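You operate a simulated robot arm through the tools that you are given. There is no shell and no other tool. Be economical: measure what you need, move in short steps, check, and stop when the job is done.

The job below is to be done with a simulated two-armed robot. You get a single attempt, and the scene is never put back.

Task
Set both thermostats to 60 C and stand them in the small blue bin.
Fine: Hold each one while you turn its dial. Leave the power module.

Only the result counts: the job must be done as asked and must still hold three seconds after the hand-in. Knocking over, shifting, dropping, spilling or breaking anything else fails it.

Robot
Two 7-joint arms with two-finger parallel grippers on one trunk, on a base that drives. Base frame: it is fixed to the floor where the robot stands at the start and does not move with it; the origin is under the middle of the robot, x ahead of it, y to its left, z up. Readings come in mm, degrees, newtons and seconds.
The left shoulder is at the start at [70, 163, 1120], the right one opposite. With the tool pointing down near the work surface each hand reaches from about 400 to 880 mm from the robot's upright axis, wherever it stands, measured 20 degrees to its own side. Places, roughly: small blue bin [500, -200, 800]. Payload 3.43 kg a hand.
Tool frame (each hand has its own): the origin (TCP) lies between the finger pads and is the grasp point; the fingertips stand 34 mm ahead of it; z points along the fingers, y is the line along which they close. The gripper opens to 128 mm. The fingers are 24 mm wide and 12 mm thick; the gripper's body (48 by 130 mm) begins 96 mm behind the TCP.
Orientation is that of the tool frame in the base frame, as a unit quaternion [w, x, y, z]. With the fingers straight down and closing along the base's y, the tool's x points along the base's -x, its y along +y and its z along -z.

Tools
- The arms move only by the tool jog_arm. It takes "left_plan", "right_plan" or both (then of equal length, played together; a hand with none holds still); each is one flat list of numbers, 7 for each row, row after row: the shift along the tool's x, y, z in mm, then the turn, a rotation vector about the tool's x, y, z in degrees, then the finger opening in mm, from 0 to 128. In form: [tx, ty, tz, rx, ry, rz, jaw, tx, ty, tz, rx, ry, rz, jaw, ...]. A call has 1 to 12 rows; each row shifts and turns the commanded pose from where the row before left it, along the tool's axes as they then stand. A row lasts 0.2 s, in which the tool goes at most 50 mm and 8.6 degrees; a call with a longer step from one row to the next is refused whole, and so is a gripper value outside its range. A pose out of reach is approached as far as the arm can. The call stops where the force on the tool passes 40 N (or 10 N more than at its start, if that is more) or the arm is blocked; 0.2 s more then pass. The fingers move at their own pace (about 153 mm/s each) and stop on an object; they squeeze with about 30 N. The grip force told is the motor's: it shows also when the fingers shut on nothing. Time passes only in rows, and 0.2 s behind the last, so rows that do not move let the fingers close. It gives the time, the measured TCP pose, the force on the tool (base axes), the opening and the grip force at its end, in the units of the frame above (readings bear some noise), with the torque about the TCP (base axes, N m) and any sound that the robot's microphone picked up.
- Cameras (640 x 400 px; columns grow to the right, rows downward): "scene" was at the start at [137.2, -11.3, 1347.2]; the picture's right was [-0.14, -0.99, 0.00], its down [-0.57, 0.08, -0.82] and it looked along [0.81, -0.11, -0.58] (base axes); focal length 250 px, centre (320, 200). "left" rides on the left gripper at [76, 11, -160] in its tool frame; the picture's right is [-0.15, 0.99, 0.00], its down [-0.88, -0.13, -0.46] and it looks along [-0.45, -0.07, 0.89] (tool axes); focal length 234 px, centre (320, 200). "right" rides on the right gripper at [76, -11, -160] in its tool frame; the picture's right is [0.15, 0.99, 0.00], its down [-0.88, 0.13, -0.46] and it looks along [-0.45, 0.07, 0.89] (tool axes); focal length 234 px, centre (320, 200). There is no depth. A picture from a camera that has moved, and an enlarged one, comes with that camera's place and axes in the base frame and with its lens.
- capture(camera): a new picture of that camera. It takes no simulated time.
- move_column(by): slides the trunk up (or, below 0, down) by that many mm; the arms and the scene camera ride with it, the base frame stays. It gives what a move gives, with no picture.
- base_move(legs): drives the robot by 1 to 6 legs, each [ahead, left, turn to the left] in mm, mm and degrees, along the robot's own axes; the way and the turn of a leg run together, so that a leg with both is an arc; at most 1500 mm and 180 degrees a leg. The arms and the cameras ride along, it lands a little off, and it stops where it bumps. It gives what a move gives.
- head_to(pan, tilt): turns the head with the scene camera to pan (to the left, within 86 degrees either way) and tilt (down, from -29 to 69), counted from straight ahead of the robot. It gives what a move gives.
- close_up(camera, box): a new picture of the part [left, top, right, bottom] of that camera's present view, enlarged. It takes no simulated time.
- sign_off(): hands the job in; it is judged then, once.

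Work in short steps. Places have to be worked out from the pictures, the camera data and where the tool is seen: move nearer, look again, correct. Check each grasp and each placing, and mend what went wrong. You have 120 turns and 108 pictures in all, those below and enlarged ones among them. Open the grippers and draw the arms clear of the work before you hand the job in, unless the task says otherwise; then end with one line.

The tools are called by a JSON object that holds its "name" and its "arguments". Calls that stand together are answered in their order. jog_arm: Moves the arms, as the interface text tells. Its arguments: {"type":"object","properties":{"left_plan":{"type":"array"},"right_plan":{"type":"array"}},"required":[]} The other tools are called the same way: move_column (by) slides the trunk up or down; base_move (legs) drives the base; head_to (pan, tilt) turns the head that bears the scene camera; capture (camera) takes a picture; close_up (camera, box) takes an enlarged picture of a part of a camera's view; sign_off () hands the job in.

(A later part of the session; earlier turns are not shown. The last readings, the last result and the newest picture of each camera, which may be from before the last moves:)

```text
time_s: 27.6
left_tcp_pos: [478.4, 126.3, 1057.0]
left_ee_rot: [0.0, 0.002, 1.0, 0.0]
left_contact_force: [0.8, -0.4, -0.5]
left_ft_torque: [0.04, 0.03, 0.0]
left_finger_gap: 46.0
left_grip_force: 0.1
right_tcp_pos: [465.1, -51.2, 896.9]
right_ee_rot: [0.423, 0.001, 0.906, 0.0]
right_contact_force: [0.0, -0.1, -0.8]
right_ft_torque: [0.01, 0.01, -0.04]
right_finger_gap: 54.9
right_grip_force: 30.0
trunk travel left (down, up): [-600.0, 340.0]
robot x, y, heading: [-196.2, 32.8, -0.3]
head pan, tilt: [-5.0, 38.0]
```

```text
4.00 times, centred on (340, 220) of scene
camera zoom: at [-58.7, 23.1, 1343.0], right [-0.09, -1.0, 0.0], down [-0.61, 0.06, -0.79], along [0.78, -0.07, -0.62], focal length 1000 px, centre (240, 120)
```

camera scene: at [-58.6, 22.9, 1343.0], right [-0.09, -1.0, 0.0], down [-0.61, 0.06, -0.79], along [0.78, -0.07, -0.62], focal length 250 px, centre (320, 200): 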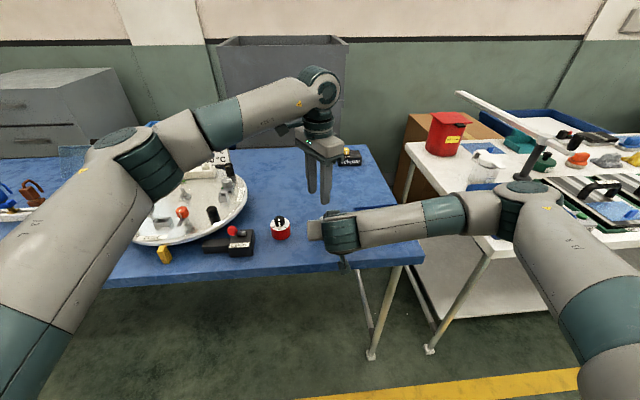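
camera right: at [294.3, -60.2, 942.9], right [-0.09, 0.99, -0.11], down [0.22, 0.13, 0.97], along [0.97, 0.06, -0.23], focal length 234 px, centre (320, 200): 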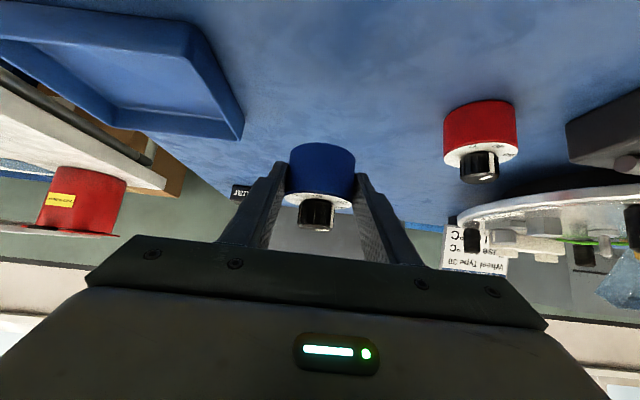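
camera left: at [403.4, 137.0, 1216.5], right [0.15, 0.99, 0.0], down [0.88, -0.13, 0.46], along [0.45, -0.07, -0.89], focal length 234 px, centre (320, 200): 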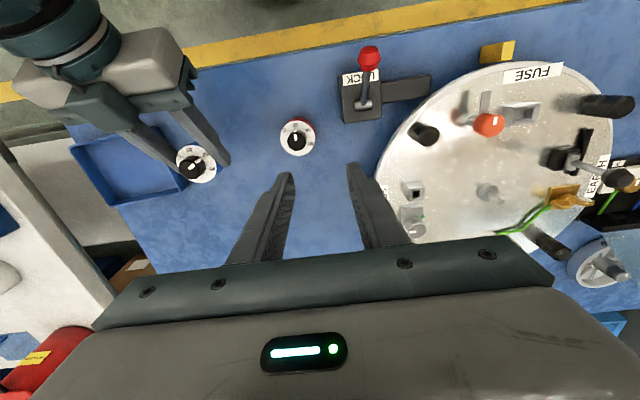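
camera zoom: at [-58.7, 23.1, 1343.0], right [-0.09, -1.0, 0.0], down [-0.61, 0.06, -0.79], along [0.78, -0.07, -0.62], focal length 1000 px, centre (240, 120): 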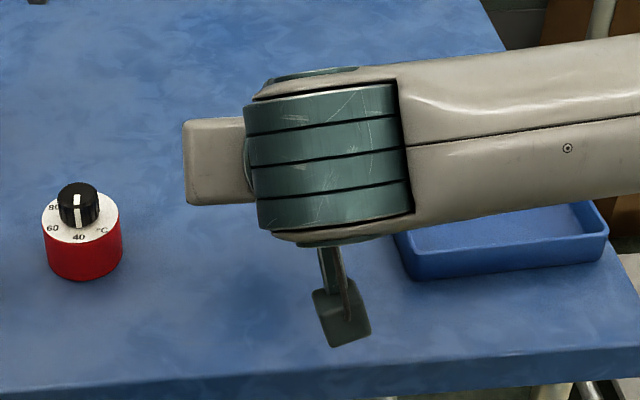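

The bin is about 118 x 143 mm outside, centred near (489, -216) and turned about 4°. I'll carry blue above its far right part, around (511, -238), which leaves room for red at the near left.

{"name": "jog_arm", "arguments": {"right_plan": [-4, -37.4, 4.7, 0, 0, 0, 45, -4, -37.4, 4.7, 0, 0, 0, 45, -4, -37.4, 4.7, 0, 0, 0, 45, -4, -37.4, 4.7, 0, 0, 0, 45, -4, -37.4, 4.7, 0, 0, 0, 45, 0, 0, 0, 0, 0, 0, 45]}}

{"name": "capture", "arguments": {"camera": "right"}}

{"name": "close_up", "arguments": {"camera": "left", "box": [20, 70, 260, 220]}}

{"name": "close_up", "arguments": {"camera": "scene", "box": [310, 170, 470, 270]}}

```text
time_s: 29.0
left_tcp_pos: [479.9, 127.0, 1056.7]
left_ee_rot: [0.0, 0.002, 1.0, -0.002]
left_contact_force: [-0.2, 0.6, 0.3]
left_ft_torque: [0.0, -0.03, -0.02]
left_finger_gap: 46.0
left_grip_force: 0.0
right_tcp_pos: [495.9, -235.1, 897.6]
right_ee_rot: [0.422, 0.001, 0.906, -0.001]
right_contact_force: [0.2, 0.4, -1.4]
right_ft_torque: [-0.01, -0.02, -0.01]
right_finger_gap: 54.9
right_grip_force: 30.4
trunk travel left (down, up): [-600.0, 340.0]
robot x, y, heading: [-194.1, 28.4, -0.5]
head pan, tilt: [-5.0, 38.0]
```

```text
71 pictures are left
camera right: at [324.2, -245.0, 943.0], right [-0.09, 0.99, -0.11], down [0.22, 0.13, 0.97], along [0.97, 0.06, -0.23], focal length 234 px, centre (320, 200)
```

right: 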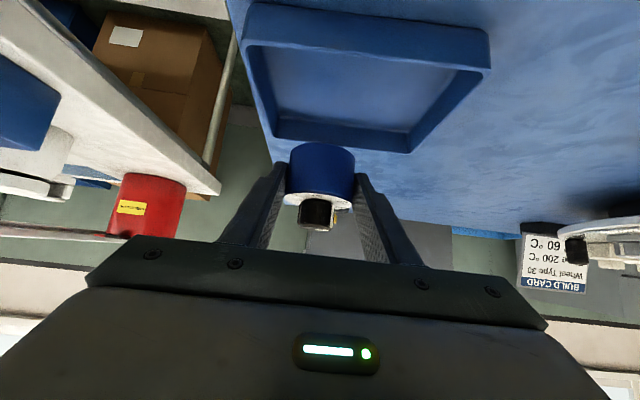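

```text
2.67 times, centred on (140, 145) of left
camera zoom: at [404.0, 137.6, 1216.1], right [0.15, 0.99, 0.0], down [0.88, -0.13, 0.46], along [0.45, -0.07, -0.89], focal length 624 px, centre (800, 347)
```

zoom: 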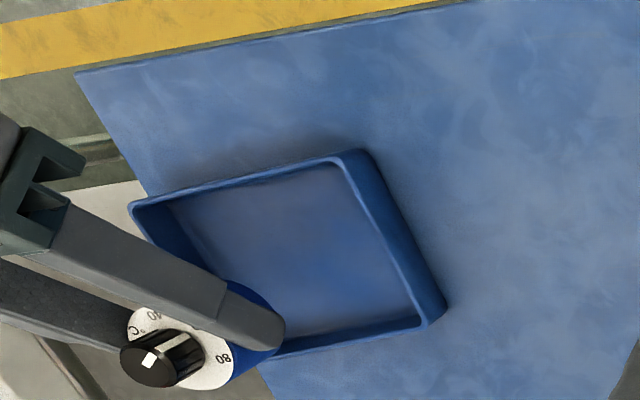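

```text
4.00 times, centred on (390, 220) of scene
camera zoom: at [-58.1, 23.8, 1343.0], right [-0.09, -1.0, 0.0], down [-0.61, 0.06, -0.79], along [0.78, -0.07, -0.62], focal length 1000 px, centre (40, 120)
```

zoom: 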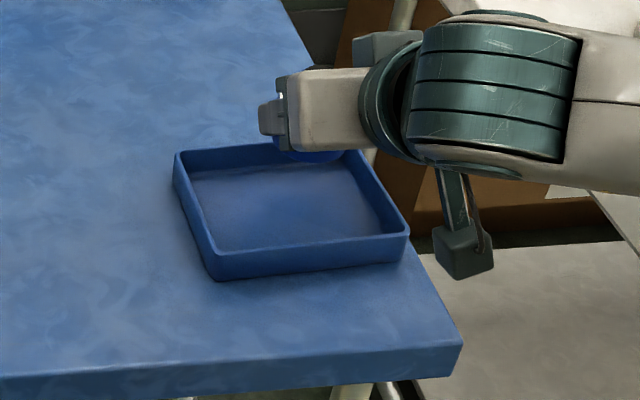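

The rim is near z 831, the inner area about x 429-531 and y -283 to -145. I'll shift blue 11 mm nearer and lower it 48 mm, then view.

{"name": "jog_arm", "arguments": {"right_plan": [7.1, -0.5, -8.4, 0, 0, 0, 45, 9.2, 0, 7.7, 0, 0, 0, 45, 9.2, 0, 7.7, 0, 0, 0, 45, 9.2, 0, 7.7, 0, 0, 0, 45, 9.2, 0, 7.7, 0, 0, 0, 45, 0, 0, 0, 0, 0, 0, 45]}}

{"name": "capture", "arguments": {"camera": "right"}}

{"name": "close_up", "arguments": {"camera": "left", "box": [20, 70, 260, 220]}}

```text
time_s: 30.4
left_tcp_pos: [479.0, 124.5, 1056.6]
left_ee_rot: [0.0, 0.001, 1.0, 0.0]
left_contact_force: [-0.3, 0.4, -0.8]
left_ft_torque: [-0.01, 0.02, 0.0]
left_finger_gap: 45.9
left_grip_force: 0.1
right_tcp_pos: [486.0, -238.7, 850.8]
right_ee_rot: [0.423, 0.004, 0.906, -0.002]
right_contact_force: [0.2, 0.7, -2.0]
right_ft_torque: [-0.01, 0.04, -0.01]
right_finger_gap: 54.7
right_grip_force: 29.7
trunk travel left (down, up): [-600.0, 340.0]
robot x, y, heading: [-195.8, 27.3, -0.1]
head pan, tilt: [-5.0, 38.0]
```

```text
68 pictures are left
camera right: at [313.3, -247.7, 895.2], right [-0.09, 0.99, -0.11], down [0.22, 0.13, 0.97], along [0.97, 0.06, -0.23], focal length 234 px, centre (320, 200)
```

right: 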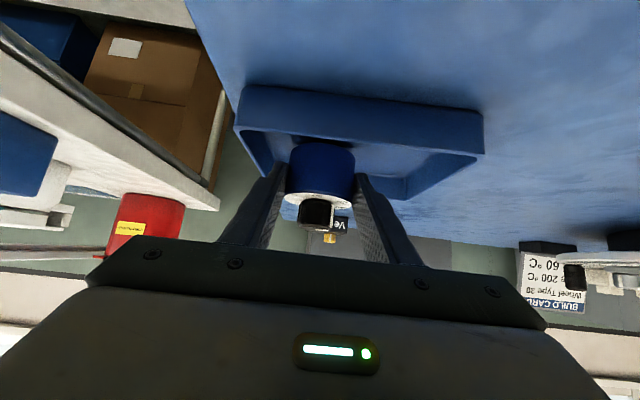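

```text
2.67 times, centred on (140, 145) of left
camera zoom: at [403.6, 137.0, 1216.4], right [0.15, 0.99, 0.0], down [0.88, -0.13, 0.46], along [0.45, -0.07, -0.89], focal length 624 px, centre (800, 347)
```

zoom: 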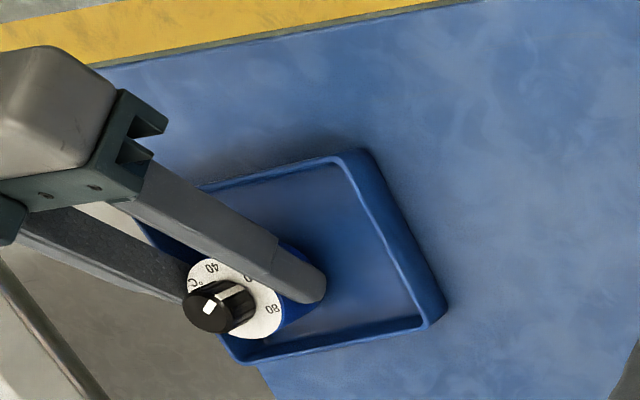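

There is clearance on all sides. I'll lower in small steps until contact; the base should be about 11 mm above the bin floor.

{"name": "jog_arm", "arguments": {"right_plan": [5.4, 0, 4.5, 0, 0, 0, 45, 0, 0, 0, 0, 0, 0, 45, 1.15, 0, 0.96, 0, 0, 0, 45, 1.15, 0, 0.96, 0, 0, 0, 45, 0, 0, 0, 0, 0, 0, 45]}}

{"name": "close_up", "arguments": {"camera": "right", "box": [220, 60, 500, 235]}}

```text
time_s: 31.6
left_tcp_pos: [478.3, 125.5, 1057.0]
left_ee_rot: [0.0, 0.001, 1.0, 0.0]
left_contact_force: [0.5, 0.0, -0.1]
left_ft_torque: [0.03, 0.0, -0.02]
left_finger_gap: 46.0
left_grip_force: 0.1
right_tcp_pos: [485.3, -238.5, 842.2]
right_ee_rot: [0.424, 0.002, 0.906, -0.001]
right_contact_force: [0.1, -1.4, 4.3]
right_ft_torque: [-0.14, -0.06, -0.01]
right_finger_gap: 54.9
right_grip_force: 29.6
trunk travel left (down, up): [-600.0, 340.0]
robot x, y, heading: [-194.9, 28.6, -0.7]
head pan, tilt: [-5.0, 38.0]
```

```text
2.29 times, centred on (360, 148) of right
camera zoom: at [313.4, -247.8, 885.8], right [-0.09, 0.99, -0.11], down [0.22, 0.13, 0.97], along [0.97, 0.06, -0.23], focal length 535 px, centre (229, 320)
```

zoom: 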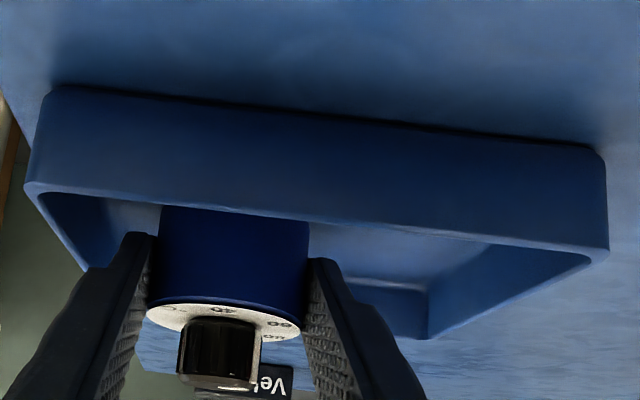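

Contact is confirmed (about +6 N). I'll open to 61 mm and back out along the tool axis.

{"name": "jog_arm", "arguments": {"right_plan": [0, 0, 0, 0, 0, 0, 58, 0, 0, 0, 0, 0, 0, 61, 0, 0, -15, 0, 0, 0, 61, 0, 0, -30, 0, 0, 0, 61, 0, 0, -40, 0, 0, 0, 61, 0, 0, -45, 0, 0, 0, 70, 0, 0, 0, 0, 0, 0, 90]}}

{"name": "close_up", "arguments": {"camera": "right", "box": [200, 40, 520, 240]}}

{"name": "close_up", "arguments": {"camera": "left", "box": [20, 70, 260, 220]}}

```text
time_s: 33.2
left_tcp_pos: [479.2, 124.5, 1055.9]
left_ee_rot: [0.0, 0.002, 1.0, 0.0]
left_contact_force: [0.3, -0.2, -0.3]
left_ft_torque: [0.0, -0.01, 0.03]
left_finger_gap: 45.9
left_grip_force: 0.1
right_tcp_pos: [384.8, -237.4, 921.9]
right_ee_rot: [0.422, 0.003, 0.907, -0.001]
right_contact_force: [0.0, 0.5, -0.2]
right_ft_torque: [-0.03, 0.01, -0.02]
right_finger_gap: 89.9
right_grip_force: 0.1
trunk travel left (down, up): [-600.0, 340.0]
robot x, y, heading: [-193.9, 29.3, -0.2]
head pan, tilt: [-5.0, 38.0]
```

```text
2.00 times, centred on (360, 140) of right
camera zoom: at [213.8, -246.1, 967.9], right [-0.09, 0.99, -0.11], down [0.22, 0.13, 0.97], along [0.97, 0.06, -0.23], focal length 468 px, centre (240, 320)
```

zoom: 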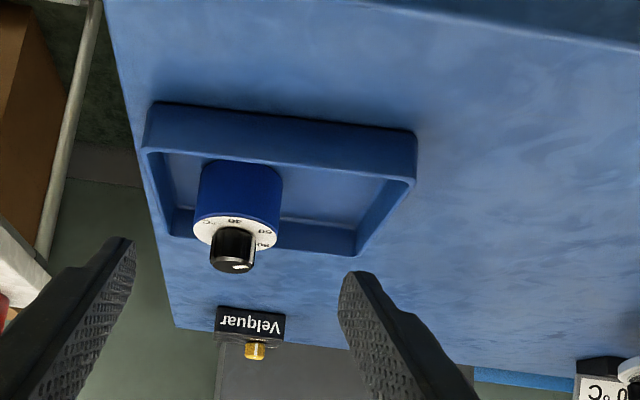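

```text
2.67 times, centred on (140, 145) of left
camera zoom: at [404.1, 136.7, 1216.1], right [0.15, 0.99, 0.0], down [0.88, -0.13, 0.46], along [0.45, -0.07, -0.89], focal length 624 px, centre (800, 347)
```

zoom: 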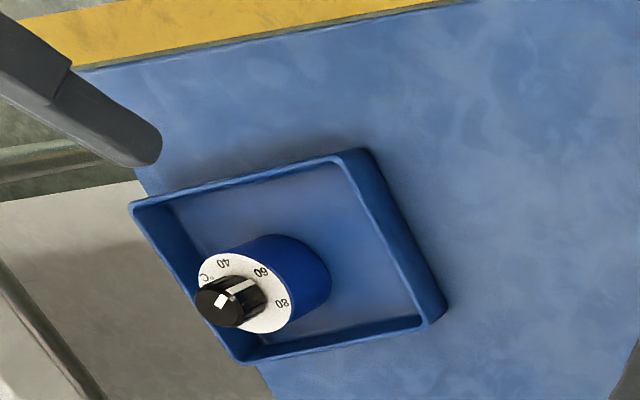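

Blue stands in the bin and the bin hasn't moved. Red is at about (479, 90), so I'll drive the base 140 mm left to get the same arm geometry as for blue.

{"name": "base_move", "arguments": {"legs": [[0, 140, 0]]}}

{"name": "close_up", "arguments": {"camera": "right", "box": [270, 60, 510, 210]}}

{"name": "capture", "arguments": {"camera": "left"}}

```text
time_s: 34.6
left_tcp_pos: [480.2, 266.5, 1057.5]
left_ee_rot: [-0.001, 0.002, 1.0, 0.0]
left_contact_force: [-0.1, -0.3, -0.1]
left_ft_torque: [-0.03, 0.02, 0.0]
left_finger_gap: 45.8
left_grip_force: 0.1
right_tcp_pos: [385.0, -97.6, 922.7]
right_ee_rot: [0.423, 0.002, 0.906, -0.001]
right_contact_force: [-1.0, 0.0, -0.1]
right_ft_torque: [-0.01, 0.0, -0.03]
right_finger_gap: 90.0
right_grip_force: 0.1
trunk travel left (down, up): [-600.0, 340.0]
robot x, y, heading: [-192.0, 169.4, -0.5]
head pan, tilt: [-5.0, 38.0]
```

```text
2.67 times, centred on (390, 135) of right
camera zoom: at [214.7, -106.1, 968.1], right [-0.09, 0.99, -0.11], down [0.22, 0.13, 0.97], along [0.97, 0.06, -0.23], focal length 624 px, centre (133, 373)
```

zoom: 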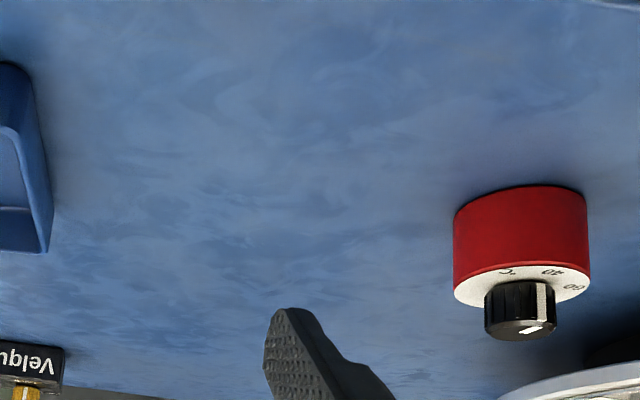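

```text
62 pictures are left
camera left: at [403.9, 277.1, 1216.4], right [0.15, 0.99, 0.0], down [0.88, -0.13, 0.46], along [0.45, -0.07, -0.89], focal length 234 px, centre (320, 200)
```

left: 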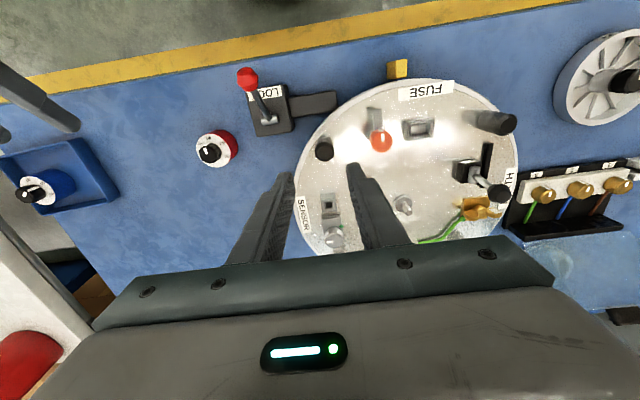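

Red is at about (476, 89.5). The LOCK box starts near y 155 and the lever ball is near (389, 194, 916). I'll bring the right hand to pre-grasp with a narrower opening of 76 mm.

{"name": "jog_arm", "arguments": {"right_plan": [3.5, 37.4, 2.6, 0, 0, 0, 76, 3.5, 37.4, 2.6, 0, 0, 0, 76, 3.5, 37.4, 2.6, 0, 0, 0, 76, 3.5, 37.4, 2.6, 0, 0, 0, 76, 3.5, 37.4, 2.6, 0, 0, 0, 76, 0, 0, 0, 0, 0, 0, 76]}}

{"name": "capture", "arguments": {"camera": "right"}}

{"name": "capture", "arguments": {"camera": "left"}}

```text
time_s: 36.0
left_tcp_pos: [478.4, 264.9, 1057.5]
left_ee_rot: [0.0, 0.002, 1.0, 0.0]
left_contact_force: [-0.4, 0.3, -0.7]
left_ft_torque: [0.04, 0.03, -0.03]
left_finger_gap: 46.1
left_grip_force: 0.1
right_tcp_pos: [386.1, 89.5, 902.0]
right_ee_rot: [0.422, 0.002, 0.906, 0.0]
right_contact_force: [0.1, -0.1, 0.1]
right_ft_torque: [-0.04, -0.03, -0.02]
right_finger_gap: 76.1
right_grip_force: 0.0
trunk travel left (down, up): [-600.0, 340.0]
robot x, y, heading: [-194.8, 168.8, -0.1]
head pan, tilt: [-5.0, 38.0]
```

```text
61 pictures are left
camera right: at [214.4, 79.9, 947.0], right [-0.09, 0.99, -0.11], down [0.22, 0.13, 0.97], along [0.97, 0.06, -0.23], focal length 234 px, centre (320, 200)
```

right: 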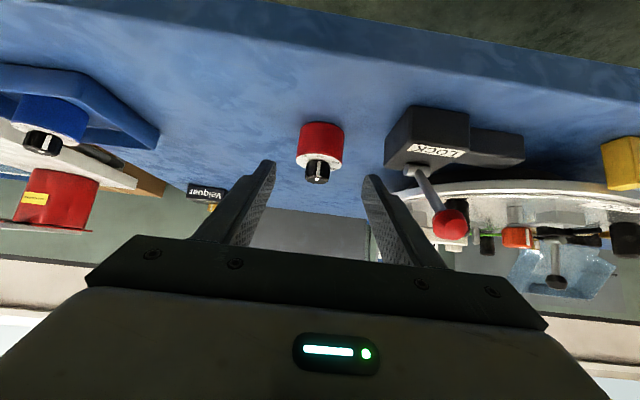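

```text
60 pictures are left
camera left: at [403.6, 275.8, 1216.6], right [0.15, 0.99, 0.0], down [0.88, -0.13, 0.46], along [0.45, -0.07, -0.89], focal length 234 px, centre (320, 200)
```

left: 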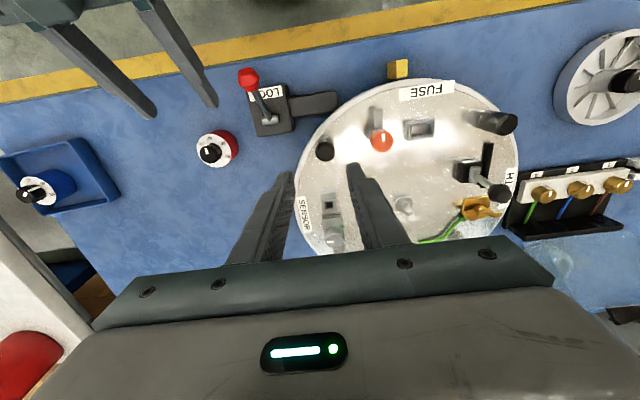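

Red is centred at (478, 90.5) and the hand is aligned, with the +y finger clear of the LOCK box. I'll advance 100 mm and close on the body.

{"name": "jog_arm", "arguments": {"right_plan": [0, 1, 30, 0, 0, 0, 76, 0, 0, 30, 0, 0, 0, 76, 0, 0, 20, 0, 0, 0, 76, 0, 0, 20, 0, 0, 0, 76, 0, 0, 0, 0, 0, 0, 76, 0, 0, 0, 0, 0, 0, 48, 0, 0, 0, 0, 0, 0, 45, 0, 0, 0, 0, 0, 0, 45]}}

{"name": "capture", "arguments": {"camera": "right"}}

{"name": "close_up", "arguments": {"camera": "left", "box": [140, 60, 300, 160]}}

```text
time_s: 37.8
left_tcp_pos: [478.8, 265.5, 1057.9]
left_ee_rot: [-0.001, 0.002, 1.0, 0.0]
left_contact_force: [0.8, -0.3, -0.8]
left_ft_torque: [-0.03, 0.03, -0.01]
left_finger_gap: 46.1
left_grip_force: 0.0
right_tcp_pos: [461.7, 91.9, 837.5]
right_ee_rot: [0.422, 0.002, 0.906, -0.001]
right_contact_force: [0.8, 1.2, 0.6]
right_ft_torque: [0.06, -0.08, 0.01]
right_finger_gap: 55.1
right_grip_force: 29.9
trunk travel left (down, up): [-600.0, 340.0]
robot x, y, heading: [-191.7, 168.5, -0.6]
head pan, tilt: [-5.0, 38.0]
```

```text
59 pictures are left
camera right: at [291.1, 81.6, 882.5], right [-0.09, 0.99, -0.11], down [0.22, 0.13, 0.97], along [0.97, 0.06, -0.23], focal length 234 px, centre (320, 200)
```

right: 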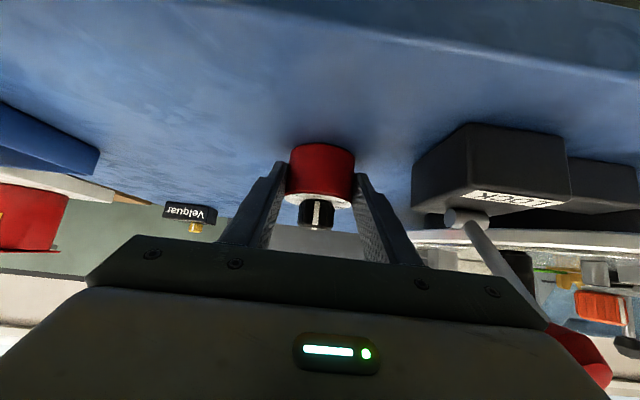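

```text
4.00 times, centred on (220, 110) of left
camera zoom: at [403.8, 277.0, 1216.4], right [0.15, 0.99, 0.0], down [0.88, -0.13, 0.46], along [0.45, -0.07, -0.89], focal length 937 px, centre (720, 560)
```

zoom: 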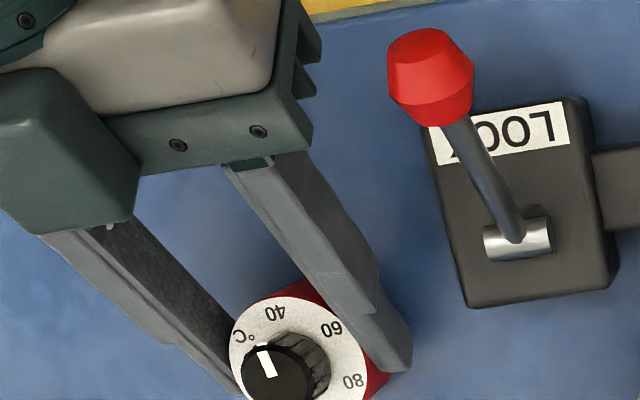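

Red is held at 55.1 mm. I'll bring the left hand over the knob at (476.5, 91.3).

{"name": "jog_arm", "arguments": {"left_plan": [0.5, -43.5, 0, 0, 0, 0, 46, 0.5, -43.5, 0, 0, 0, 0, 46, 0.5, -43.5, 0, 0, 0, 0, 46, 0.5, -43.5, 0, 0, 0, 0, 46, 0, 0, 40, 0, 0, 0, 42, 0, 0, 40, 0, 0, 0, 40, 0, 0, 0, 0, 0, 0, 40]}}

{"name": "close_up", "arguments": {"camera": "left", "box": [220, 80, 420, 205]}}

{"name": "close_up", "arguments": {"camera": "left", "box": [292, 120, 348, 155]}}

```text
time_s: 39.4
left_tcp_pos: [475.0, 90.8, 978.1]
left_ee_rot: [0.0, 0.001, 1.0, 0.0]
left_contact_force: [0.7, -0.5, 0.1]
left_ft_torque: [0.01, 0.01, 0.01]
left_finger_gap: 40.1
left_grip_force: 0.0
right_tcp_pos: [461.0, 91.0, 837.1]
right_ee_rot: [0.423, 0.001, 0.906, 0.0]
right_contact_force: [-0.7, -0.6, 1.2]
right_ft_torque: [0.02, -0.06, 0.01]
right_finger_gap: 54.7
right_grip_force: 29.8
trunk travel left (down, up): [-600.0, 340.0]
robot x, y, heading: [-197.2, 168.6, -0.5]
head pan, tilt: [-5.0, 38.0]
```

```text
3.20 times, centred on (320, 142) of left
camera zoom: at [399.8, 102.7, 1137.0], right [0.15, 0.99, 0.0], down [0.88, -0.13, 0.46], along [0.45, -0.07, -0.89], focal length 749 px, centre (320, 384)
```

zoom: 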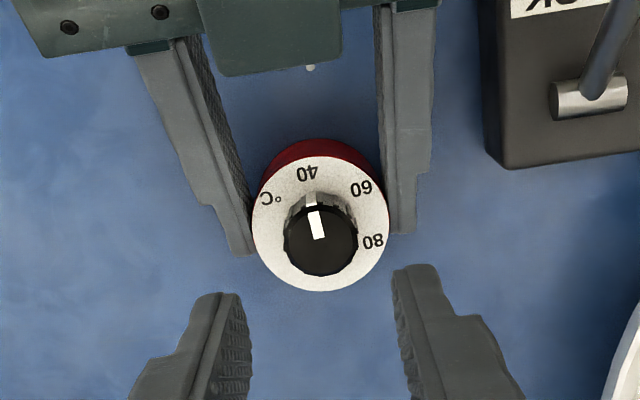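

```text
11.43 times, centred on (320, 138) of left
camera zoom: at [399.8, 102.7, 1137.0], right [0.15, 0.99, 0.0], down [0.88, -0.13, 0.46], along [0.45, -0.07, -0.89], focal length 2676 px, centre (320, 914)
```

zoom: 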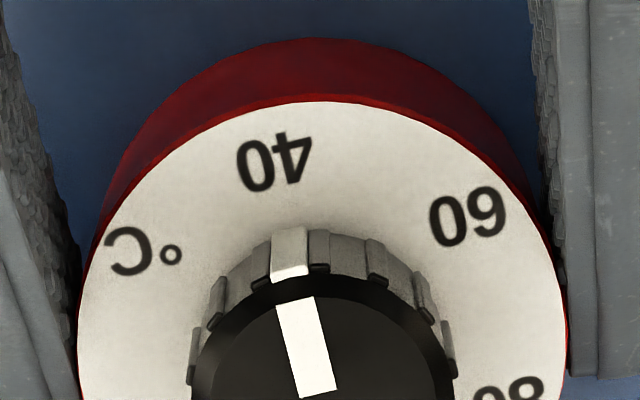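

The knob is at (477.6, 90.2). I'll descend 92 mm with a 1.5 mm correction and grip.

{"name": "jog_arm", "arguments": {"left_plan": [-1.5, -0.5, 30, 0, 0, 0, 40, 0, 0, 30, 0, 0, 0, 40, 0, 0, 16, 0, 0, 0, 40, 0, 0, 16, 0, 0, 0, 40, 0, 0, 0, 0, 0, 0, 40, 0, 0, 0, 0, 0, 0, 22, 0, 0, 0, 0, 0, 0, 22]}}

{"name": "close_up", "arguments": {"camera": "right", "box": [220, 120, 420, 245]}}

```text
time_s: 41.0
left_tcp_pos: [476.8, 90.9, 883.4]
left_ee_rot: [-0.001, 0.001, 1.0, 0.0]
left_contact_force: [0.5, -0.1, 0.7]
left_ft_torque: [-0.16, -0.13, -0.03]
left_finger_gap: 26.2
left_grip_force: 30.3
right_tcp_pos: [461.5, 91.4, 836.6]
right_ee_rot: [0.423, 0.002, 0.906, -0.001]
right_contact_force: [0.9, 0.2, -0.1]
right_ft_torque: [0.14, 0.06, 0.05]
right_finger_gap: 54.7
right_grip_force: 30.2
trunk travel left (down, up): [-600.0, 340.0]
robot x, y, heading: [-190.0, 170.3, -0.2]
head pan, tilt: [-5.0, 38.0]
```

```text
3.20 times, centred on (320, 182) of right
camera zoom: at [291.1, 81.5, 882.4], right [-0.09, 0.99, -0.11], down [0.22, 0.13, 0.97], along [0.97, 0.06, -0.23], focal length 749 px, centre (320, 256)
```

zoom: 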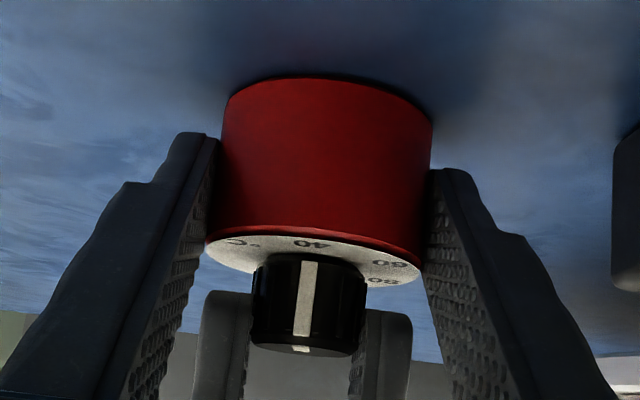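

The knob is gripped well. I'll turn 30° clockwise, then open, rise and yaw back.

{"name": "jog_arm", "arguments": {"left_plan": [0, 0, 0, 0, 0, 7.5, 22, 0, 0, 0, 0, 0, 7.5, 22, 0, 0, 0, 0, 0, 7.5, 22, 0, 0, 0, 0, 0, 7.5, 22, 0, 0, 0, 0, 0, 0, 22, 0, 0, 0, 0, 0, 0, 36, 0, 0, -12, 0, 0, 0, 36, 0, 0, -12, 0, 0, 0, 38, 0, 0, 0, 0, 0, -7.5, 40, 0, 0, 0, 0, 0, -7.5, 40, 0, 0, 0, 0, 0, -7.5, 40, 0, 0, 0, 0, 0, -7.5, 40]}}

{"name": "close_up", "arguments": {"camera": "right", "box": [220, 120, 420, 245]}}

```text
time_s: 43.6
left_tcp_pos: [478.6, 91.1, 910.1]
left_ee_rot: [0.0, 0.001, 1.0, 0.001]
left_contact_force: [-1.7, -0.2, -0.8]
left_ft_torque: [-0.03, 0.0, 0.01]
left_finger_gap: 39.6
left_grip_force: 0.0
right_tcp_pos: [462.2, 90.6, 838.3]
right_ee_rot: [0.423, 0.001, 0.906, 0.0]
right_contact_force: [1.1, -0.2, 0.3]
right_ft_torque: [0.01, -0.01, -0.03]
right_finger_gap: 54.8
right_grip_force: 29.9
trunk travel left (down, up): [-600.0, 340.0]
robot x, y, heading: [-195.5, 167.4, -0.2]
head pan, tilt: [-5.0, 38.0]
```

```text
3.20 times, centred on (320, 182) of right
camera zoom: at [291.1, 81.4, 882.3], right [-0.09, 0.99, -0.11], down [0.22, 0.13, 0.97], along [0.97, 0.06, -0.23], focal length 749 px, centre (320, 256)
```

zoom: 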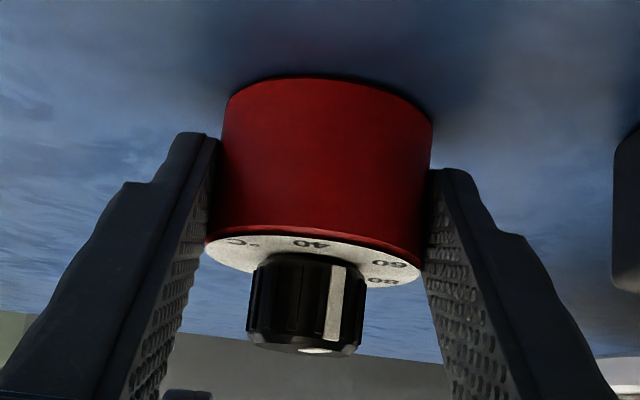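

The dial turned about 30°. Now I'll regrip, turn another 31°, and then release and rise.

{"name": "jog_arm", "arguments": {"left_plan": [0, 0, 12, 0, 0, 0, 40, 0, 0, 12, 0, 0, 0, 40, 0, 0, 0, 0, 0, 0, 22, 0, 0, 0, 0, 0, 0, 22, 0, 0, 0, 0, 0, 7.8, 22, 0, 0, 0, 0, 0, 7.8, 22, 0, 0, 0, 0, 0, 7.8, 22, 0, 0, 0, 0, 0, 7.8, 22, 0, 0, 0, 0, 0, 0, 22, 0, 0, 0, 0, 0, 0, 36, 0, 0, -12, 0, 0, 0, 36, 0, 0, -30, 0, 0, 0, 40]}}

{"name": "jog_arm", "arguments": {"left_plan": [0, 0, -30, 0, 0, 0, 46, 0, 0, -25, 0, 0, 0, 46, 0, 0, 0, 0, 0, 0, 46]}}

{"name": "close_up", "arguments": {"camera": "left", "box": [286, 116, 350, 156]}}

```text
time_s: 46.2
left_tcp_pos: [477.3, 90.6, 929.7]
left_ee_rot: [0.0, 0.271, 0.963, 0.0]
left_contact_force: [0.5, -0.2, -0.4]
left_ft_torque: [-0.02, -0.01, 0.0]
left_finger_gap: 39.8
left_grip_force: 0.1
right_tcp_pos: [461.6, 91.5, 838.3]
right_ee_rot: [0.422, 0.002, 0.906, -0.001]
right_contact_force: [0.1, -0.2, -0.4]
right_ft_torque: [0.02, 0.02, 0.01]
right_finger_gap: 54.8
right_grip_force: 30.1
trunk travel left (down, up): [-600.0, 340.0]
robot x, y, heading: [-193.1, 163.3, -0.3]
head pan, tilt: [-5.0, 38.0]
```

```text
time_s: 47.0
left_tcp_pos: [477.4, 91.1, 982.6]
left_ee_rot: [0.0, 0.27, 0.963, 0.0]
left_contact_force: [-0.7, 0.2, -0.6]
left_ft_torque: [-0.01, -0.01, 0.01]
left_finger_gap: 46.0
left_grip_force: 0.0
right_tcp_pos: [461.8, 91.1, 836.0]
right_ee_rot: [0.423, 0.002, 0.906, 0.0]
right_contact_force: [-0.1, -0.8, -0.6]
right_ft_torque: [0.01, -0.01, -0.01]
right_finger_gap: 54.8
right_grip_force: 29.9
trunk travel left (down, up): [-600.0, 340.0]
robot x, y, heading: [-192.3, 168.6, 0.1]
head pan, tilt: [-5.0, 38.0]
```

```text
10.00 times, centred on (318, 136) of left
camera zoom: at [419.1, 139.0, 1142.0], right [0.64, 0.77, 0.0], down [0.68, -0.57, 0.46], along [0.35, -0.29, -0.89], focal length 2342 px, centre (340, 840)
```

zoom: 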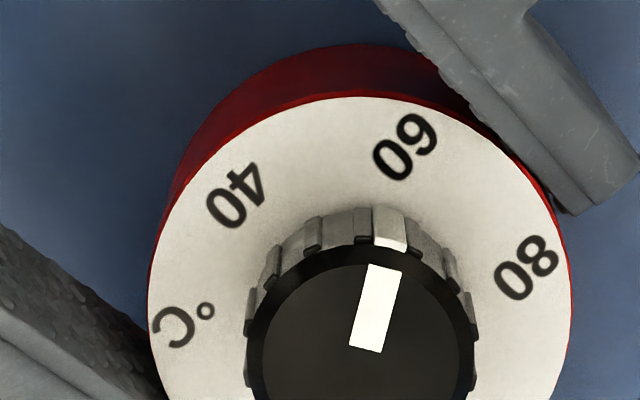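

The red pointer lines up with 60 to within about 0.5°. I'll now release red with the right hand and back out, so the left hand can take the body from above.

{"name": "jog_arm", "arguments": {"right_plan": [0, 0, 0, 0, 0, 0, 60, 0, 0, 0, 0, 0, 0, 66, 0, 0, -15, 0, 0, 0, 66, 0, 0, -30, 0, 0, 0, 66, 0, 0, -40, 0, 0, 0, 66, 0, 0, -45, 0, 0, 0, 66, 0, 0, 0, 0, 0, 0, 66]}}

{"name": "jog_arm", "arguments": {"right_plan": [-15, -40, 0, 0, 0, 0, 66, -15, -40, 0, 0, 0, 0, 66, -15, -40, 0, 0, 0, 0, 66, -15, -40, 0, 0, 0, 0, 66, 0, 0, 0, 0, 0, 0, 66], "left_plan": [0, 0, 0, 0, 0, 0, 76, 0, 0, 0, 0, 0, 0, 76, 0, 0, 0, 0, 0, 0, 76, 0, 0, 0, 0, 0, 0, 76, 0, 0, 0, 0, 0, 0, 76]}}

{"name": "close_up", "arguments": {"camera": "left", "box": [220, 80, 420, 205]}}

{"name": "capture", "arguments": {"camera": "right"}}

```text
time_s: 48.6
left_tcp_pos: [477.0, 90.1, 981.2]
left_ee_rot: [0.0, 0.271, 0.963, 0.0]
left_contact_force: [-0.6, -0.5, -0.4]
left_ft_torque: [0.0, 0.02, 0.02]
left_finger_gap: 46.1
left_grip_force: 0.0
right_tcp_pos: [364.0, 91.9, 917.7]
right_ee_rot: [0.423, 0.002, 0.906, -0.001]
right_contact_force: [0.2, 0.5, 0.0]
right_ft_torque: [-0.02, 0.0, -0.02]
right_finger_gap: 66.1
right_grip_force: 0.0
trunk travel left (down, up): [-600.0, 340.0]
robot x, y, heading: [-194.4, 166.0, 0.1]
head pan, tilt: [-5.0, 38.0]
```

```text
time_s: 49.8
left_tcp_pos: [477.4, 89.3, 981.8]
left_ee_rot: [0.0, 0.269, 0.963, -0.001]
left_contact_force: [0.6, -0.5, -0.3]
left_ft_torque: [-0.03, 0.02, 0.03]
left_finger_gap: 75.9
left_grip_force: 0.0
right_tcp_pos: [401.3, -67.4, 968.2]
right_ee_rot: [0.422, 0.002, 0.907, -0.001]
right_contact_force: [0.3, -0.2, -0.2]
right_ft_torque: [-0.02, 0.02, 0.0]
right_finger_gap: 66.1
right_grip_force: 0.1
trunk travel left (down, up): [-600.0, 340.0]
robot x, y, heading: [-195.9, 168.4, -0.1]
head pan, tilt: [-5.0, 38.0]
```

```text
3.20 times, centred on (320, 142) of left
camera zoom: at [419.4, 140.1, 1141.6], right [0.64, 0.77, 0.0], down [0.68, -0.57, 0.46], along [0.35, -0.29, -0.89], focal length 749 px, centre (320, 384)
```

zoom: 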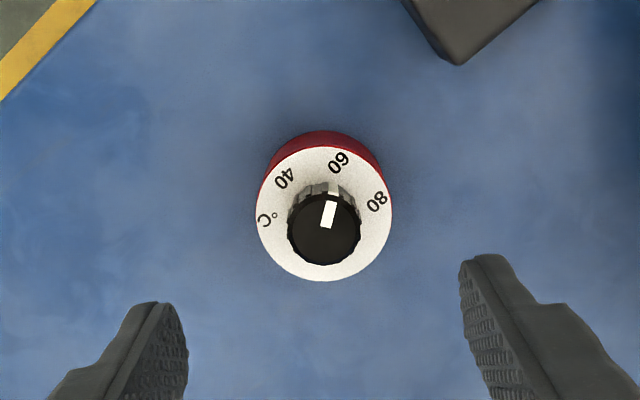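

```text
51 pictures are left
camera right: at [229.3, -77.2, 1012.8], right [-0.09, 0.99, -0.11], down [0.22, 0.13, 0.97], along [0.97, 0.06, -0.23], focal length 234 px, centre (320, 200)
```

right: 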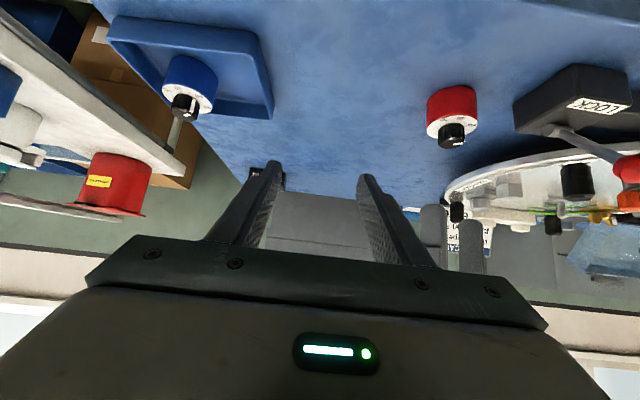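

Red is free and upright at 60. I'll descend the left hand around the upper body, to TCP z about 864, and grip it from above.

{"name": "jog_arm", "arguments": {"left_plan": [0, 0, 40, 0, 0, 0, 76, 0, 0, 40, 0, 0, 0, 76, 0, 0, 20, 0, 0, 0, 76, 0, 0, 18, 0, 0, 0, 76, 0, 0, 0, 0, 0, 0, 76, 0, 0, 0, 0, 0, 0, 50, 0, 0, 0, 0, 0, 0, 46, 0, 0, 0, 0, 0, 0, 46]}}

{"name": "close_up", "arguments": {"camera": "left", "box": [220, 80, 420, 205]}}

{"name": "close_up", "arguments": {"camera": "right", "box": [380, 60, 540, 160]}}

```text
time_s: 51.6
left_tcp_pos: [478.5, 91.1, 865.1]
left_ee_rot: [0.0, 0.271, 0.963, 0.0]
left_contact_force: [-0.5, 0.1, 1.0]
left_ft_torque: [0.04, 0.01, -0.02]
left_finger_gap: 55.0
left_grip_force: 30.1
right_tcp_pos: [399.6, -67.6, 967.8]
right_ee_rot: [0.423, 0.002, 0.906, -0.001]
right_contact_force: [0.6, -0.8, -0.3]
right_ft_torque: [0.03, -0.02, -0.03]
right_finger_gap: 65.7
right_grip_force: 0.0
trunk travel left (down, up): [-600.0, 340.0]
robot x, y, heading: [-198.1, 172.6, -0.3]
head pan, tilt: [-5.0, 38.0]
```

```text
3.20 times, centred on (320, 142) of left
camera zoom: at [421.0, 140.7, 1023.8], right [0.64, 0.77, 0.0], down [0.68, -0.57, 0.46], along [0.35, -0.29, -0.89], focal length 749 px, centre (320, 384)
```

zoom: 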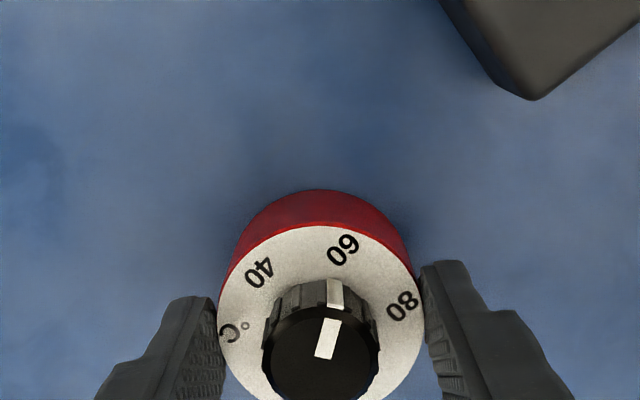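

```text
4.00 times, centred on (460, 110) of right
camera zoom: at [228.9, -77.8, 1012.6], right [-0.09, 0.99, -0.11], down [0.22, 0.13, 0.97], along [0.97, 0.06, -0.23], focal length 937 px, centre (-240, 560)
```

zoom: 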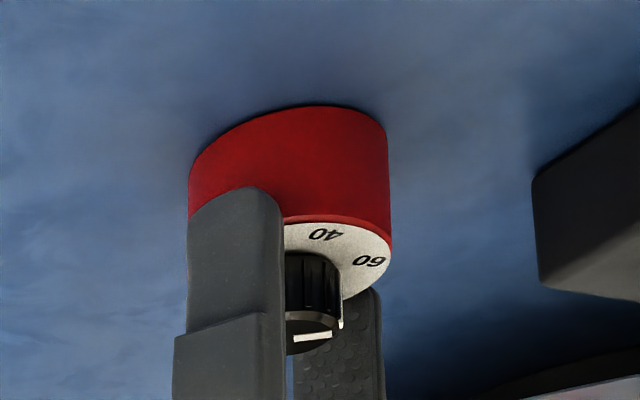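

Red is gripped at 55.0 mm. I'll lift it 100 mm and check that it's secure.

{"name": "jog_arm", "arguments": {"left_plan": [0, 0, -10, 0, 0, 0, 46, 0, 0, -20, 0, 0, 0, 46, 0, 0, -35, 0, 0, 0, 46, 0, 0, -35, 0, 0, 0, 46, 0, 0, 0, 0, 0, 0, 46]}}

{"name": "capture", "arguments": {"camera": "scene"}}

```text
time_s: 52.8
left_tcp_pos: [477.8, 92.2, 963.8]
left_ee_rot: [0.0, 0.27, 0.963, 0.0]
left_contact_force: [-0.5, 0.1, -0.7]
left_ft_torque: [0.0, 0.01, -0.02]
left_finger_gap: 54.7
left_grip_force: 29.9
right_tcp_pos: [400.1, -69.2, 968.1]
right_ee_rot: [0.422, 0.001, 0.907, 0.0]
right_contact_force: [0.7, -0.6, 0.2]
right_ft_torque: [0.05, 0.02, -0.01]
right_finger_gap: 66.1
right_grip_force: 0.1
trunk travel left (down, up): [-600.0, 340.0]
robot x, y, heading: [-192.5, 170.7, -0.4]
head pan, tilt: [-5.0, 38.0]
```

```text
48 pictures are left
camera scene: at [-57.4, 162.3, 1342.9], right [-0.09, -1.0, 0.0], down [-0.61, 0.06, -0.79], along [0.78, -0.07, -0.62], focal length 250 px, centre (320, 200)
```

scene: 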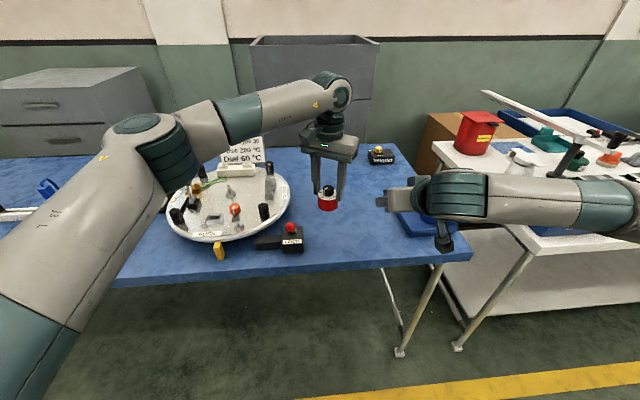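

Red is held securely. Before driving, I'll pull the right hand up and to the right so it clears the bin area.

{"name": "jog_arm", "arguments": {"right_plan": [-25, -25, -25, 0, 0, 0, 66, -25, -25, -25, 0, 0, 0, 66, -25, -25, -25, 0, 0, 0, 66, -25, -25, -25, 0, 0, 0, 66, 0, 0, 0, 0, 0, 0, 66]}}

{"name": "base_move", "arguments": {"legs": [[0, -220, 0]]}}

{"name": "capture", "arguments": {"camera": "scene"}}

{"name": "capture", "arguments": {"camera": "left"}}

```text
time_s: 54.0
left_tcp_pos: [479.8, 91.5, 963.1]
left_ee_rot: [0.0, 0.271, 0.963, 0.0]
left_contact_force: [0.5, 0.2, -2.1]
left_ft_torque: [-0.03, 0.03, 0.01]
left_finger_gap: 54.8
left_grip_force: 29.7
right_tcp_pos: [388.2, -167.5, 1108.4]
right_ee_rot: [0.422, 0.002, 0.907, -0.002]
right_contact_force: [0.2, 0.5, 0.2]
right_ft_torque: [0.03, 0.01, 0.01]
right_finger_gap: 66.2
right_grip_force: 0.0
trunk travel left (down, up): [-600.0, 340.0]
robot x, y, heading: [-193.4, 170.2, -0.2]
head pan, tilt: [-5.0, 38.0]
```

```text
time_s: 55.6
left_tcp_pos: [477.5, -126.6, 963.6]
left_ee_rot: [0.001, 0.271, 0.963, 0.0]
left_contact_force: [0.0, -0.5, -0.6]
left_ft_torque: [0.04, -0.01, -0.02]
left_finger_gap: 54.8
left_grip_force: 30.0
right_tcp_pos: [386.5, -385.8, 1108.0]
right_ee_rot: [0.423, 0.003, 0.906, -0.001]
right_contact_force: [-0.5, -0.2, -0.5]
right_ft_torque: [0.04, -0.03, 0.03]
right_finger_gap: 66.1
right_grip_force: 0.2
trunk travel left (down, up): [-600.0, 340.0]
robot x, y, heading: [-194.8, -46.8, -0.1]
head pan, tilt: [-5.0, 38.0]
```

```text
47 pictures are left
camera scene: at [-58.7, -54.9, 1343.0], right [-0.09, -1.0, 0.0], down [-0.61, 0.06, -0.79], along [0.78, -0.07, -0.62], focal length 250 px, centre (320, 200)
```

scene: 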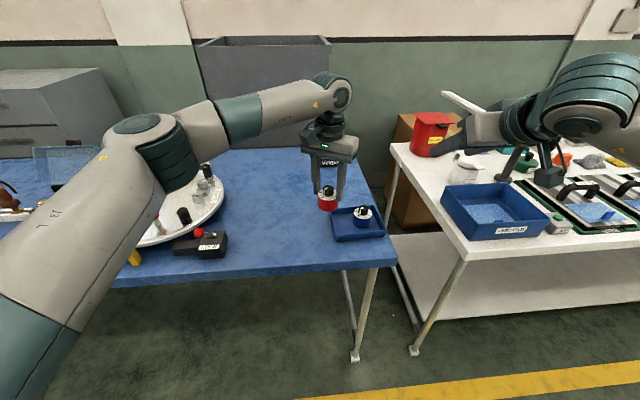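

```text
46 pictures are left
camera left: at [419.9, -78.0, 1123.1], right [0.64, 0.77, 0.0], down [0.68, -0.57, 0.46], along [0.35, -0.29, -0.89], focal length 234 px, centre (320, 200)
```

left: 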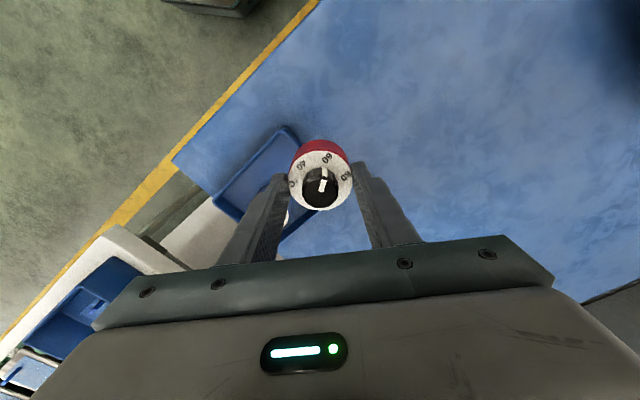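

The drive was fine. I'll take an enlarged scene view of the bin to place red accurately.

{"name": "close_up", "arguments": {"camera": "scene", "box": [304, 180, 400, 240]}}

```text
6.67 times, centred on (352, 210) of scene
camera zoom: at [-58.7, -54.9, 1343.0], right [-0.09, -1.0, 0.0], down [-0.61, 0.06, -0.79], along [0.78, -0.07, -0.62], focal length 1666 px, centre (107, 133)
```

zoom: 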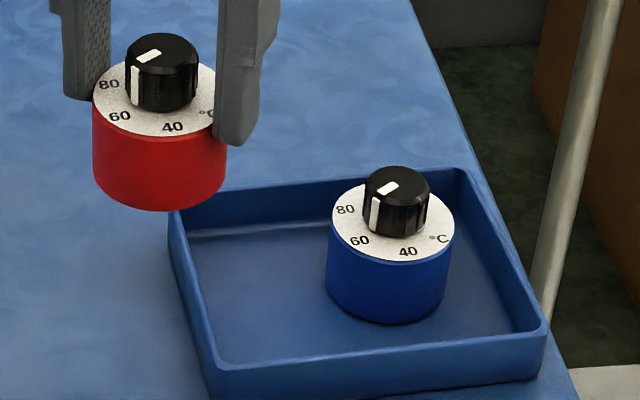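

Corrected for the bias seen on the knobs, the bin's inner near wall is near x 434 and the +y wall near y -150. My target for red is (466, -182), which leaves about 10 mm to blue. I'll move above it.

{"name": "jog_arm", "arguments": {"left_plan": [-9.4, -26.8, 0, 0, 0, 0, 46, -9.3, -26.8, 0, 0, 0, 0, 46, 0, 0, 0, 0, 0, 0, 46]}}

{"name": "capture", "arguments": {"camera": "left"}}

{"name": "close_up", "arguments": {"camera": "scene", "box": [304, 180, 400, 240]}}

```text
time_s: 56.4
left_tcp_pos: [468.1, -180.6, 966.5]
left_ee_rot: [0.0, 0.271, 0.963, -0.001]
left_contact_force: [-0.2, 0.1, -0.6]
left_ft_torque: [0.0, 0.03, 0.0]
left_finger_gap: 54.8
left_grip_force: 30.2
right_tcp_pos: [386.9, -383.1, 1107.7]
right_ee_rot: [0.423, 0.002, 0.906, -0.001]
right_contact_force: [0.2, 1.2, 0.2]
right_ft_torque: [0.02, 0.02, 0.0]
right_finger_gap: 65.8
right_grip_force: 0.0
trunk travel left (down, up): [-600.0, 340.0]
robot x, y, heading: [-192.4, -48.7, -0.1]
head pan, tilt: [-5.0, 38.0]
```

```text
44 pictures are left
camera left: at [408.9, -131.4, 1124.5], right [0.64, 0.77, 0.0], down [0.68, -0.57, 0.46], along [0.35, -0.29, -0.89], focal length 234 px, centre (320, 200)
```

left: 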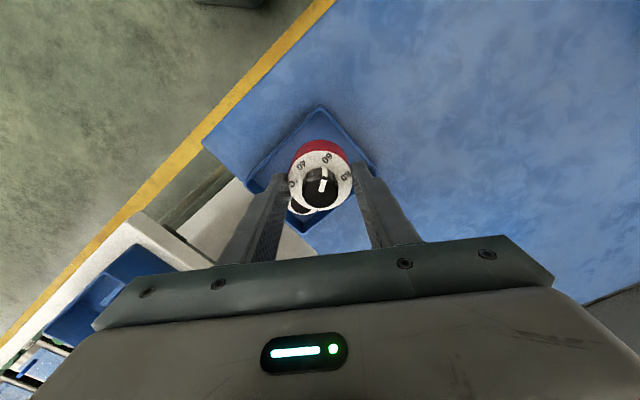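

```text
6.67 times, centred on (352, 210) of scene
camera zoom: at [-58.5, -53.4, 1343.0], right [-0.09, -1.0, 0.0], down [-0.61, 0.06, -0.79], along [0.78, -0.07, -0.62], focal length 1666 px, centre (107, 133)
```

zoom: 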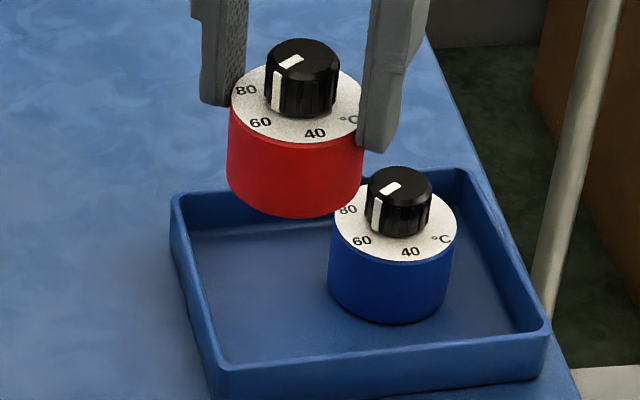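

It's above the target. I'll lower by 58 mm, so the base ends just above rim height, and look again.

{"name": "jog_arm", "arguments": {"left_plan": [0, 0, 20, 0, 0, 0, 46, 0, 0, 20, 0, 0, 0, 46, 0, 0, 18, 0, 0, 0, 46, 0, 0, 0, 0, 0, 0, 46]}}

{"name": "close_up", "arguments": {"camera": "left", "box": [200, 80, 440, 230]}}

{"name": "close_up", "arguments": {"camera": "scene", "box": [304, 180, 400, 240]}}

```text
time_s: 57.4
left_tcp_pos: [468.1, -180.1, 908.1]
left_ee_rot: [0.001, 0.271, 0.963, 0.0]
left_contact_force: [-0.1, 0.8, -0.6]
left_ft_torque: [0.0, 0.01, -0.01]
left_finger_gap: 54.6
left_grip_force: 29.8
right_tcp_pos: [385.4, -386.0, 1108.5]
right_ee_rot: [0.423, 0.002, 0.906, -0.002]
right_contact_force: [-0.6, -0.6, 0.7]
right_ft_torque: [0.01, 0.0, 0.0]
right_finger_gap: 65.9
right_grip_force: 0.0
trunk travel left (down, up): [-600.0, 340.0]
robot x, y, heading: [-195.9, -45.6, -0.5]
head pan, tilt: [-5.0, 38.0]
```

```text
2.67 times, centred on (320, 155) of left
camera zoom: at [408.5, -130.9, 1066.2], right [0.64, 0.77, 0.0], down [0.68, -0.57, 0.46], along [0.35, -0.29, -0.89], focal length 624 px, centre (320, 320)
```

zoom: 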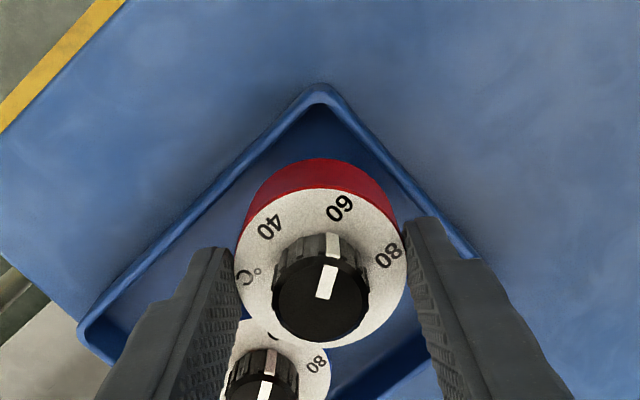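

```text
6.67 times, centred on (352, 210) of scene
camera zoom: at [-58.9, -54.5, 1343.0], right [-0.09, -1.0, 0.0], down [-0.61, 0.06, -0.79], along [0.78, -0.07, -0.62], focal length 1666 px, centre (107, 133)
```

zoom: 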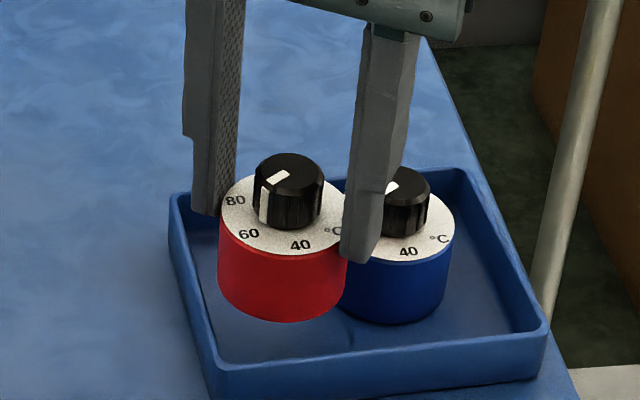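

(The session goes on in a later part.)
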